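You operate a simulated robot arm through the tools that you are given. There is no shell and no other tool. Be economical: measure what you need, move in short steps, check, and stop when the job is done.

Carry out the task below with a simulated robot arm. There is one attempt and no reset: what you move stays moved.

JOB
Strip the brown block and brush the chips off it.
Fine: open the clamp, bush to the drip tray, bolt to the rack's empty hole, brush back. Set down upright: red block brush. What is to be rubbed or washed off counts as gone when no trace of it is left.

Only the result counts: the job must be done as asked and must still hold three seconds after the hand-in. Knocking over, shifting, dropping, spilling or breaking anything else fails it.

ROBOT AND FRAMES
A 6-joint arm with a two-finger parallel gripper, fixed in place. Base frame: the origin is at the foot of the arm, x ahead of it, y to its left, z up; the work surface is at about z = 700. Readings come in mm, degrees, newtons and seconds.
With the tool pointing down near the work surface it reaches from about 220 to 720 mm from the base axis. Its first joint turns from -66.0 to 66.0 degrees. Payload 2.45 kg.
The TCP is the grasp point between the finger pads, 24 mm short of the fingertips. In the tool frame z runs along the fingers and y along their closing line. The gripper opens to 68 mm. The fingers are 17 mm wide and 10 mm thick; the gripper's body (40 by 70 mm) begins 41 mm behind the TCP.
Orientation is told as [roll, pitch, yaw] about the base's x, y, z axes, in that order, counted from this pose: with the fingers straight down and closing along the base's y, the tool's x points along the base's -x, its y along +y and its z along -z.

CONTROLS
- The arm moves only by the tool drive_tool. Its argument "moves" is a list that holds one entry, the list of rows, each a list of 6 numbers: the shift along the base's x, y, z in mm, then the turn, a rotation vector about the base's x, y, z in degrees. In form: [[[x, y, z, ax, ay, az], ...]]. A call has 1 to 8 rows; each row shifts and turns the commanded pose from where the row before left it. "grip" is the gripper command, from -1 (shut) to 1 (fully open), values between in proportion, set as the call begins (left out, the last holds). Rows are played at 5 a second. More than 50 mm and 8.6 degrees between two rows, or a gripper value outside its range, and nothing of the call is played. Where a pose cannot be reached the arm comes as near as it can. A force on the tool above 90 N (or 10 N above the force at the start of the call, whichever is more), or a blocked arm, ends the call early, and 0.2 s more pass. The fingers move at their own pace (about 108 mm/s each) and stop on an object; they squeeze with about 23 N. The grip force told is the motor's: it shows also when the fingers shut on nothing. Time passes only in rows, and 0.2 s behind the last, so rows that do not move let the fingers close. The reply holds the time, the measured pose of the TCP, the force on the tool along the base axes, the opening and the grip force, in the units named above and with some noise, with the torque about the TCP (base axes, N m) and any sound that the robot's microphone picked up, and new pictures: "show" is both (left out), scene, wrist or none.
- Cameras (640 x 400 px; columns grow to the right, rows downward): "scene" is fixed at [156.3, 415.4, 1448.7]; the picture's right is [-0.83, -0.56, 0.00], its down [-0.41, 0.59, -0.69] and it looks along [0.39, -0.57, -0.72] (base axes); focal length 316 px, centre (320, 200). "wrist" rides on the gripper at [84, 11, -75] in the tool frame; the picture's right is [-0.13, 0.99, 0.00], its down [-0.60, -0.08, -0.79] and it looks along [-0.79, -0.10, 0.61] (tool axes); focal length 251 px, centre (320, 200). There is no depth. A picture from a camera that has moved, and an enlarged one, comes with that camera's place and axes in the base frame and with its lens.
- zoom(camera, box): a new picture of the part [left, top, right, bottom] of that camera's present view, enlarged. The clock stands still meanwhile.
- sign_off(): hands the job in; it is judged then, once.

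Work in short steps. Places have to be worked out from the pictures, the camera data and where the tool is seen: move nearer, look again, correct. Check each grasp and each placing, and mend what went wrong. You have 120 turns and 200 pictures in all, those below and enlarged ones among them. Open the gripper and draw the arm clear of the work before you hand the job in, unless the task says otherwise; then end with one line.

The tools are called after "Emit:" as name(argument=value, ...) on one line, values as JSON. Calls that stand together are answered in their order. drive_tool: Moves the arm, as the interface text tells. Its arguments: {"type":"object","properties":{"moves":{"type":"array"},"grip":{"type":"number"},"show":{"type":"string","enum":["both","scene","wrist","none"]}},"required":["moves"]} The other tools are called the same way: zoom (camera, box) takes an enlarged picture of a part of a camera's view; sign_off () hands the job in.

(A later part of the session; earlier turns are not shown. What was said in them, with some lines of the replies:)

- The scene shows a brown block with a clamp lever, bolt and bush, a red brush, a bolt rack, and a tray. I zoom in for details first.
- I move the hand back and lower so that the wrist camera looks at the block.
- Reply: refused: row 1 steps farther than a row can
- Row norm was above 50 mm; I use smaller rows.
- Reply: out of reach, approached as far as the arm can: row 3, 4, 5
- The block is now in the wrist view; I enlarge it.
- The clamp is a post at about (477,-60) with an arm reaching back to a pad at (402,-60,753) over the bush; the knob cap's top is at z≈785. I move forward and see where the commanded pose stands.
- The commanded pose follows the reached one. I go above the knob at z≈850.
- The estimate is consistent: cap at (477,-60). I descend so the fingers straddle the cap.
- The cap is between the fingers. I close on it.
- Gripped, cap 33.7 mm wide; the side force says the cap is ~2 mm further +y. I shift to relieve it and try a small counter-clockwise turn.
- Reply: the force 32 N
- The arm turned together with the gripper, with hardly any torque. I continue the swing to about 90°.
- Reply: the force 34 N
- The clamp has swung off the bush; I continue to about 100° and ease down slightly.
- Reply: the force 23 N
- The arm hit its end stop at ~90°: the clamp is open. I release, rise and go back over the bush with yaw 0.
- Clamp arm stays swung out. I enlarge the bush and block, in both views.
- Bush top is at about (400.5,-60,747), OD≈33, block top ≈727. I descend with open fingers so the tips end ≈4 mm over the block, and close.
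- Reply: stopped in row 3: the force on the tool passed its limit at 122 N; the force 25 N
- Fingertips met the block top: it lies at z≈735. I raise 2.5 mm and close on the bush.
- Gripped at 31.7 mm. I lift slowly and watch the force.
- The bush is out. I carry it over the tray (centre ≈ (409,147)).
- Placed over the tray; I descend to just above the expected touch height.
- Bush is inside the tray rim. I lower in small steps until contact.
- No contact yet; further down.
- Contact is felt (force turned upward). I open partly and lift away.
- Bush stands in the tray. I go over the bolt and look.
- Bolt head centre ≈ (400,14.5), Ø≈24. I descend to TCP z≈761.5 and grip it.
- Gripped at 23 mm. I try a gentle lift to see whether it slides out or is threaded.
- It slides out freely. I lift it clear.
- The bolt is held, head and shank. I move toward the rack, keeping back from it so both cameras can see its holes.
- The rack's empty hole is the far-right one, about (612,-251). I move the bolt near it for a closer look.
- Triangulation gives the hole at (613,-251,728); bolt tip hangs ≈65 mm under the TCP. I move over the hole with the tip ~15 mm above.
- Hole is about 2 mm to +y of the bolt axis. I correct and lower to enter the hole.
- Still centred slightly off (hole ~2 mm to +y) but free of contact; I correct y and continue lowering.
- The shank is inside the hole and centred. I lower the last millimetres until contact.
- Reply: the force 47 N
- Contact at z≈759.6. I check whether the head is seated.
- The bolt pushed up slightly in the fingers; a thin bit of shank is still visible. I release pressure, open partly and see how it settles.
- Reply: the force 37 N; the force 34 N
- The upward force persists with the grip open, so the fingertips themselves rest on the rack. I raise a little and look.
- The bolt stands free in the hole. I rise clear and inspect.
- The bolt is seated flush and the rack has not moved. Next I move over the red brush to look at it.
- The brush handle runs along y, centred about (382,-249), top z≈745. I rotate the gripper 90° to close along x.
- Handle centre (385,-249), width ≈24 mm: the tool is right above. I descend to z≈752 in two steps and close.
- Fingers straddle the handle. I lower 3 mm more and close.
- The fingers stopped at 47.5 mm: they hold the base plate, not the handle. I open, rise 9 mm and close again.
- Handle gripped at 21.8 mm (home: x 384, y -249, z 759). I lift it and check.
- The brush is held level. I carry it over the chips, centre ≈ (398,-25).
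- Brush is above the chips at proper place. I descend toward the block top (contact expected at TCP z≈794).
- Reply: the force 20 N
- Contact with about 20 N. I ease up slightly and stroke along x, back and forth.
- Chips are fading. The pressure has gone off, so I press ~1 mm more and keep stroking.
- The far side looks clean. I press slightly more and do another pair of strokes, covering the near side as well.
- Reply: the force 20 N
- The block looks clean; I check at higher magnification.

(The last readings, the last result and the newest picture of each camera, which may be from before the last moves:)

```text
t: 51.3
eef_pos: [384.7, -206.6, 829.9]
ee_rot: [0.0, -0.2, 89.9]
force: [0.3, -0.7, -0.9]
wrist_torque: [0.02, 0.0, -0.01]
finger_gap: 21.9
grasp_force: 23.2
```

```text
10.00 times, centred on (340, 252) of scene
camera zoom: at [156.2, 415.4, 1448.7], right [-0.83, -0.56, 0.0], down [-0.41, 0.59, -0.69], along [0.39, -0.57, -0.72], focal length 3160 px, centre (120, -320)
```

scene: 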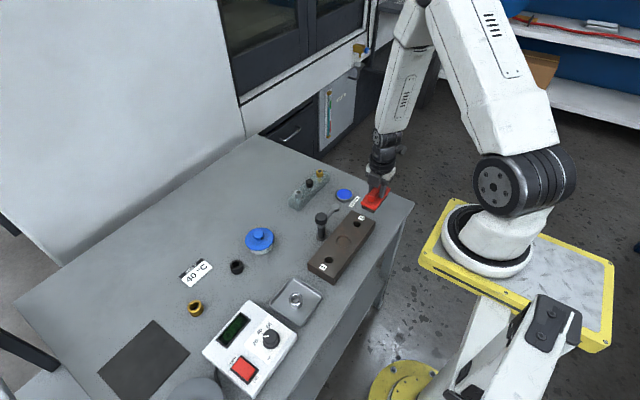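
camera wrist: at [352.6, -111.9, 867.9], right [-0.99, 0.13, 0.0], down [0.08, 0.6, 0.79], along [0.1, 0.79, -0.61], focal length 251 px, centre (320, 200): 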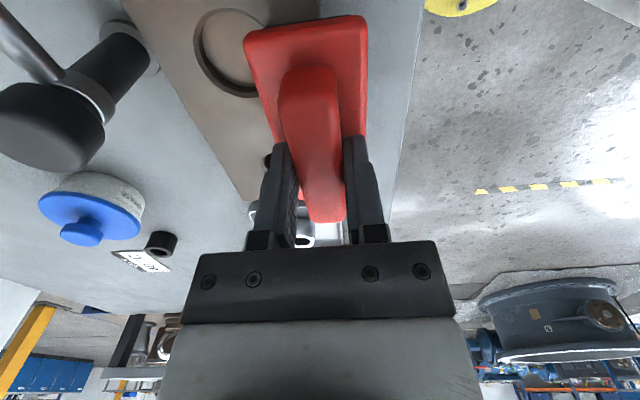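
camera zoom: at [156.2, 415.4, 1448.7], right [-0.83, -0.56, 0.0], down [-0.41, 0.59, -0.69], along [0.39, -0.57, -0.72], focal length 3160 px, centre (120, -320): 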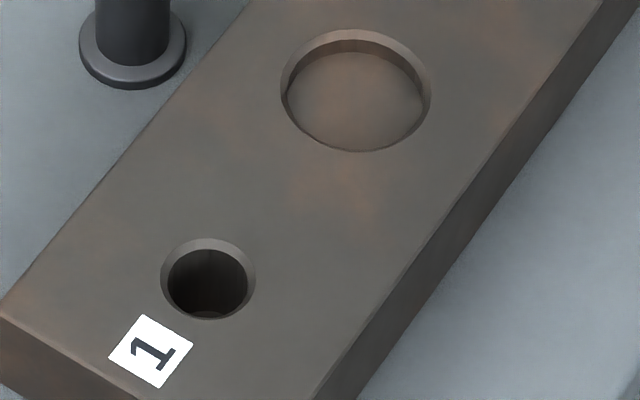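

No trace left. I bring the brush back to (384,-249) and lower toward the table (touch expected at z≈756).

Emit:
drive_tool(moves=[[[0, -42.5, 0, 0, 0, 0], [0, 0, -35, 0, 0, 0], [0, 0, -25, 0, 0, 0], [0, 0, -7, 0, 0, 0], [0, 0, 0, 0, 0, 0]]], show="both")

```text
t: 52.5
eef_pos: [384.1, -248.7, 762.2]
ee_rot: [0.0, 0.0, 89.9]
force: [-0.4, 0.5, -1.3]
wrist_torque: [-0.01, 0.03, -0.01]
finger_gap: 21.5
grasp_force: 23.1
camera wrist: at [373.0, -333.1, 837.4], right [-0.99, 0.13, 0.0], down [0.08, 0.6, 0.79], along [0.1, 0.79, -0.61], focal length 251 px, centre (320, 200)
```

scene: 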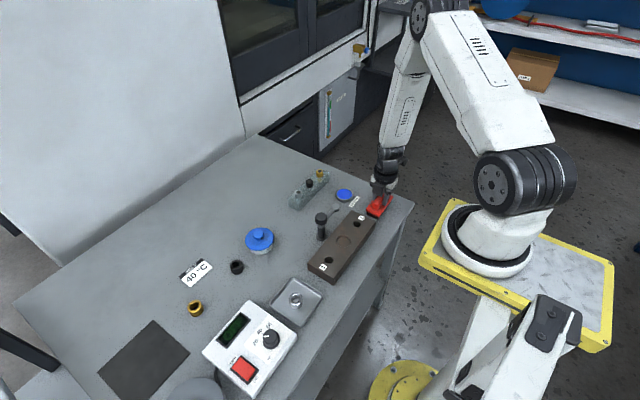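
wrist: 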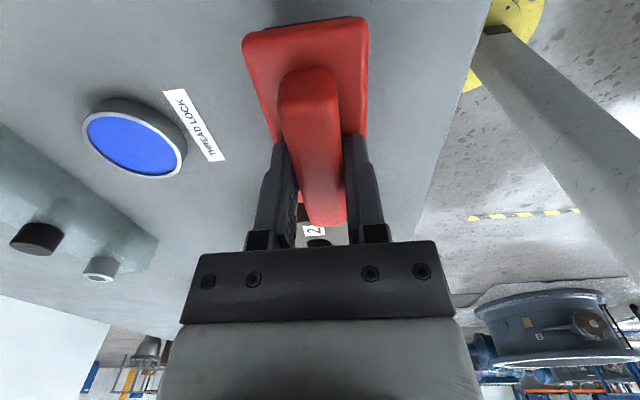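

Brush is over its home spot. I lower in small steps to contact.

Emit:
drive_tool(moves=[[[0, 0, -3, 0, 0, 0], [0, 0, -2, 0, 0, 0], [0, 0, 0, 0, 0, 0]]], show="none")

Emit:
drive_tool(moves=[[[0, 0, -1.5, 0, 0, 0], [0, 0, 0, 0, 0, 0]]], show="wrist")

```text
t: 53.3
eef_pos: [385.7, -249.1, 759.2]
ee_rot: [0.1, 0.0, 89.9]
force: [-0.9, 0.7, -0.7]
wrist_torque: [0.01, 0.01, 0.0]
finger_gap: 22.0
grasp_force: 22.6
```

```text
t: 53.9
eef_pos: [386.3, -248.4, 757.7]
ee_rot: [0.0, -0.1, 89.9]
force: [0.0, -0.1, -2.6]
wrist_torque: [0.01, -0.02, -0.01]
finger_gap: 21.4
grasp_force: 22.4
camera wrist: at [375.7, -334.1, 831.7], right [-0.99, 0.13, 0.0], down [0.08, 0.6, 0.79], along [0.1, 0.79, -0.61], focal length 251 px, centre (320, 200)
```

wrist: 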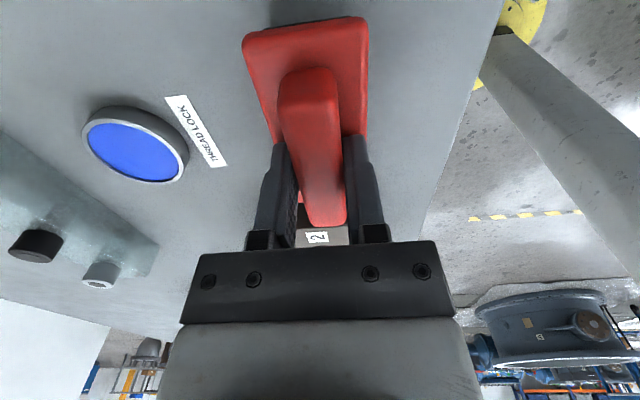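

No contact yet; I go on in 1 mm steps.

Emit:
drive_tool(moves=[[[-1, 0, -1, 0, 0, 0], [0, 0, -1, 0, 0, 0], [0, 0, 0, 0, 0, 0]]], show="none")

```text
t: 54.7
eef_pos: [385.9, -249.8, 756.0]
ee_rot: [0.0, -0.1, 89.9]
force: [0.3, -0.5, -1.9]
wrist_torque: [0.03, -0.02, -0.01]
finger_gap: 21.6
grasp_force: 22.9
```

Emit:
drive_tool(moves=[[[0, 0, -1, 0, 0, 0], [0, 0, -0.7, 0, 0, 0], [0, 0, 0, 0, 0, 0]]], show="none")

```text
t: 55.5
eef_pos: [387.2, -249.1, 753.5]
ee_rot: [0.0, 0.0, 90.0]
force: [-0.1, -0.4, -0.2]
wrist_torque: [0.06, 0.0, -0.04]
finger_gap: 21.8
grasp_force: 22.5
```

The downward weight has begun to vanish; one more small step to confirm contact.

Emit:
drive_tool(moves=[[[-1, 0, -0.8, 0, 0, 0], [0, 0, 0, 0, 0, 0]]], show="none")

```text
t: 56.1
eef_pos: [386.6, -248.0, 754.6]
ee_rot: [0.0, -0.1, 89.9]
force: [-0.5, 0.0, 10.0]
wrist_torque: [0.32, 0.04, -0.01]
finger_gap: 21.8
grasp_force: 23.2
```

Contact: 10 N upward. I open and rise.

Emit:
drive_tool(moves=[[[0, 0, 0, 0, 0, 0], [0, 0, 0, 0, 0, 0], [0, 0, 20, 0, 0, 0], [0, 0, 45, 0, 0, 0], [0, 0, 45, 0, 0, 0], [-20, 0, 40, 0, 0, 0]]], grip=1, show="both")

Emit:
zoom(camera="scene", box=[280, 160, 420, 310])

Emit:
zoom(camera="scene", box=[350, 170, 420, 240])

```text
t: 57.5
eef_pos: [365.1, -246.3, 902.3]
ee_rot: [0.0, -0.1, 89.8]
force: [-0.9, -0.5, -0.4]
wrist_torque: [0.02, -0.02, 0.04]
finger_gap: 68.0
grasp_force: 0.0
camera wrist: at [354.4, -331.9, 977.2], right [-0.99, 0.13, 0.0], down [0.08, 0.6, 0.79], along [0.1, 0.79, -0.61], focal length 251 px, centre (320, 200)
```

scene: 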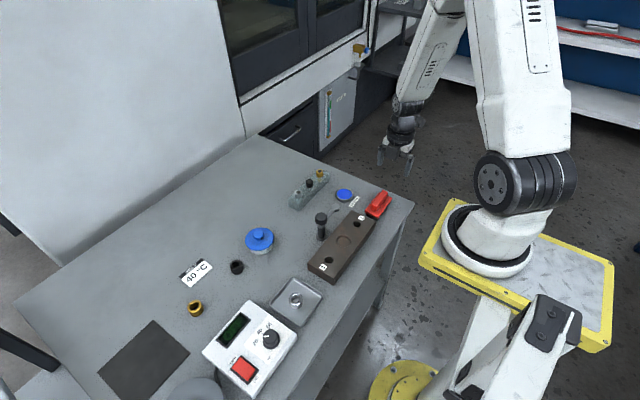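
wrist: 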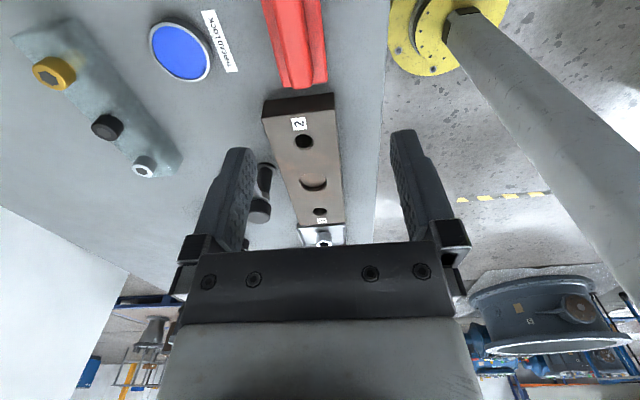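

```text
2.67 times, centred on (350, 235) of scene
camera zoom: at [156.3, 415.4, 1448.7], right [-0.83, -0.56, 0.0], down [-0.41, 0.59, -0.69], along [0.39, -0.57, -0.72], focal length 843 px, centre (240, 107)
```

zoom: 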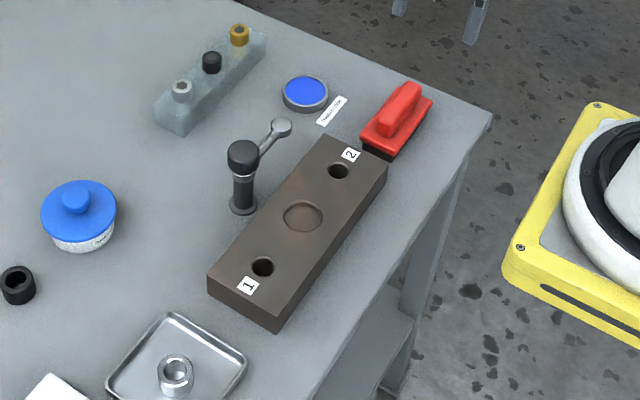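

```text
5.71 times, centred on (385, 205) of scene
camera zoom: at [156.3, 415.4, 1448.7], right [-0.83, -0.56, 0.0], down [-0.41, 0.59, -0.69], along [0.39, -0.57, -0.72], focal length 1806 px, centre (-51, 171)
```

zoom: 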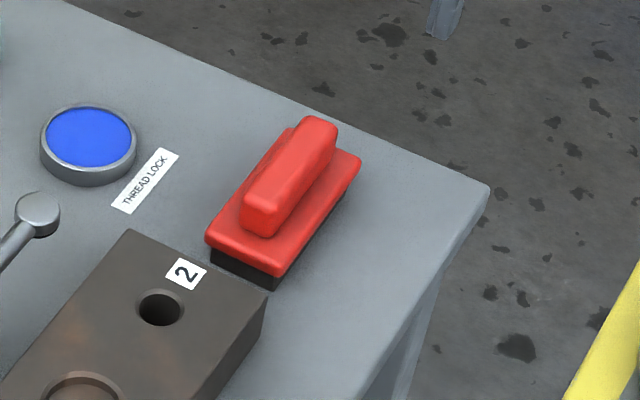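

Everything is in place: the clamp is open, the bush is in the tray, the bolt is seated in the rack, the block is clean, and the brush is upright at its old spot. The arm is clear, so I hand in.

Emit:
sign_off()

```text
The job is handed in.
```

The brown block is stripped and its chips are brushed off with no trace left. The clamp is open, the bush is in the drip tray, the bolt is in the rack's empty hole, and the brush is back upright in its place.
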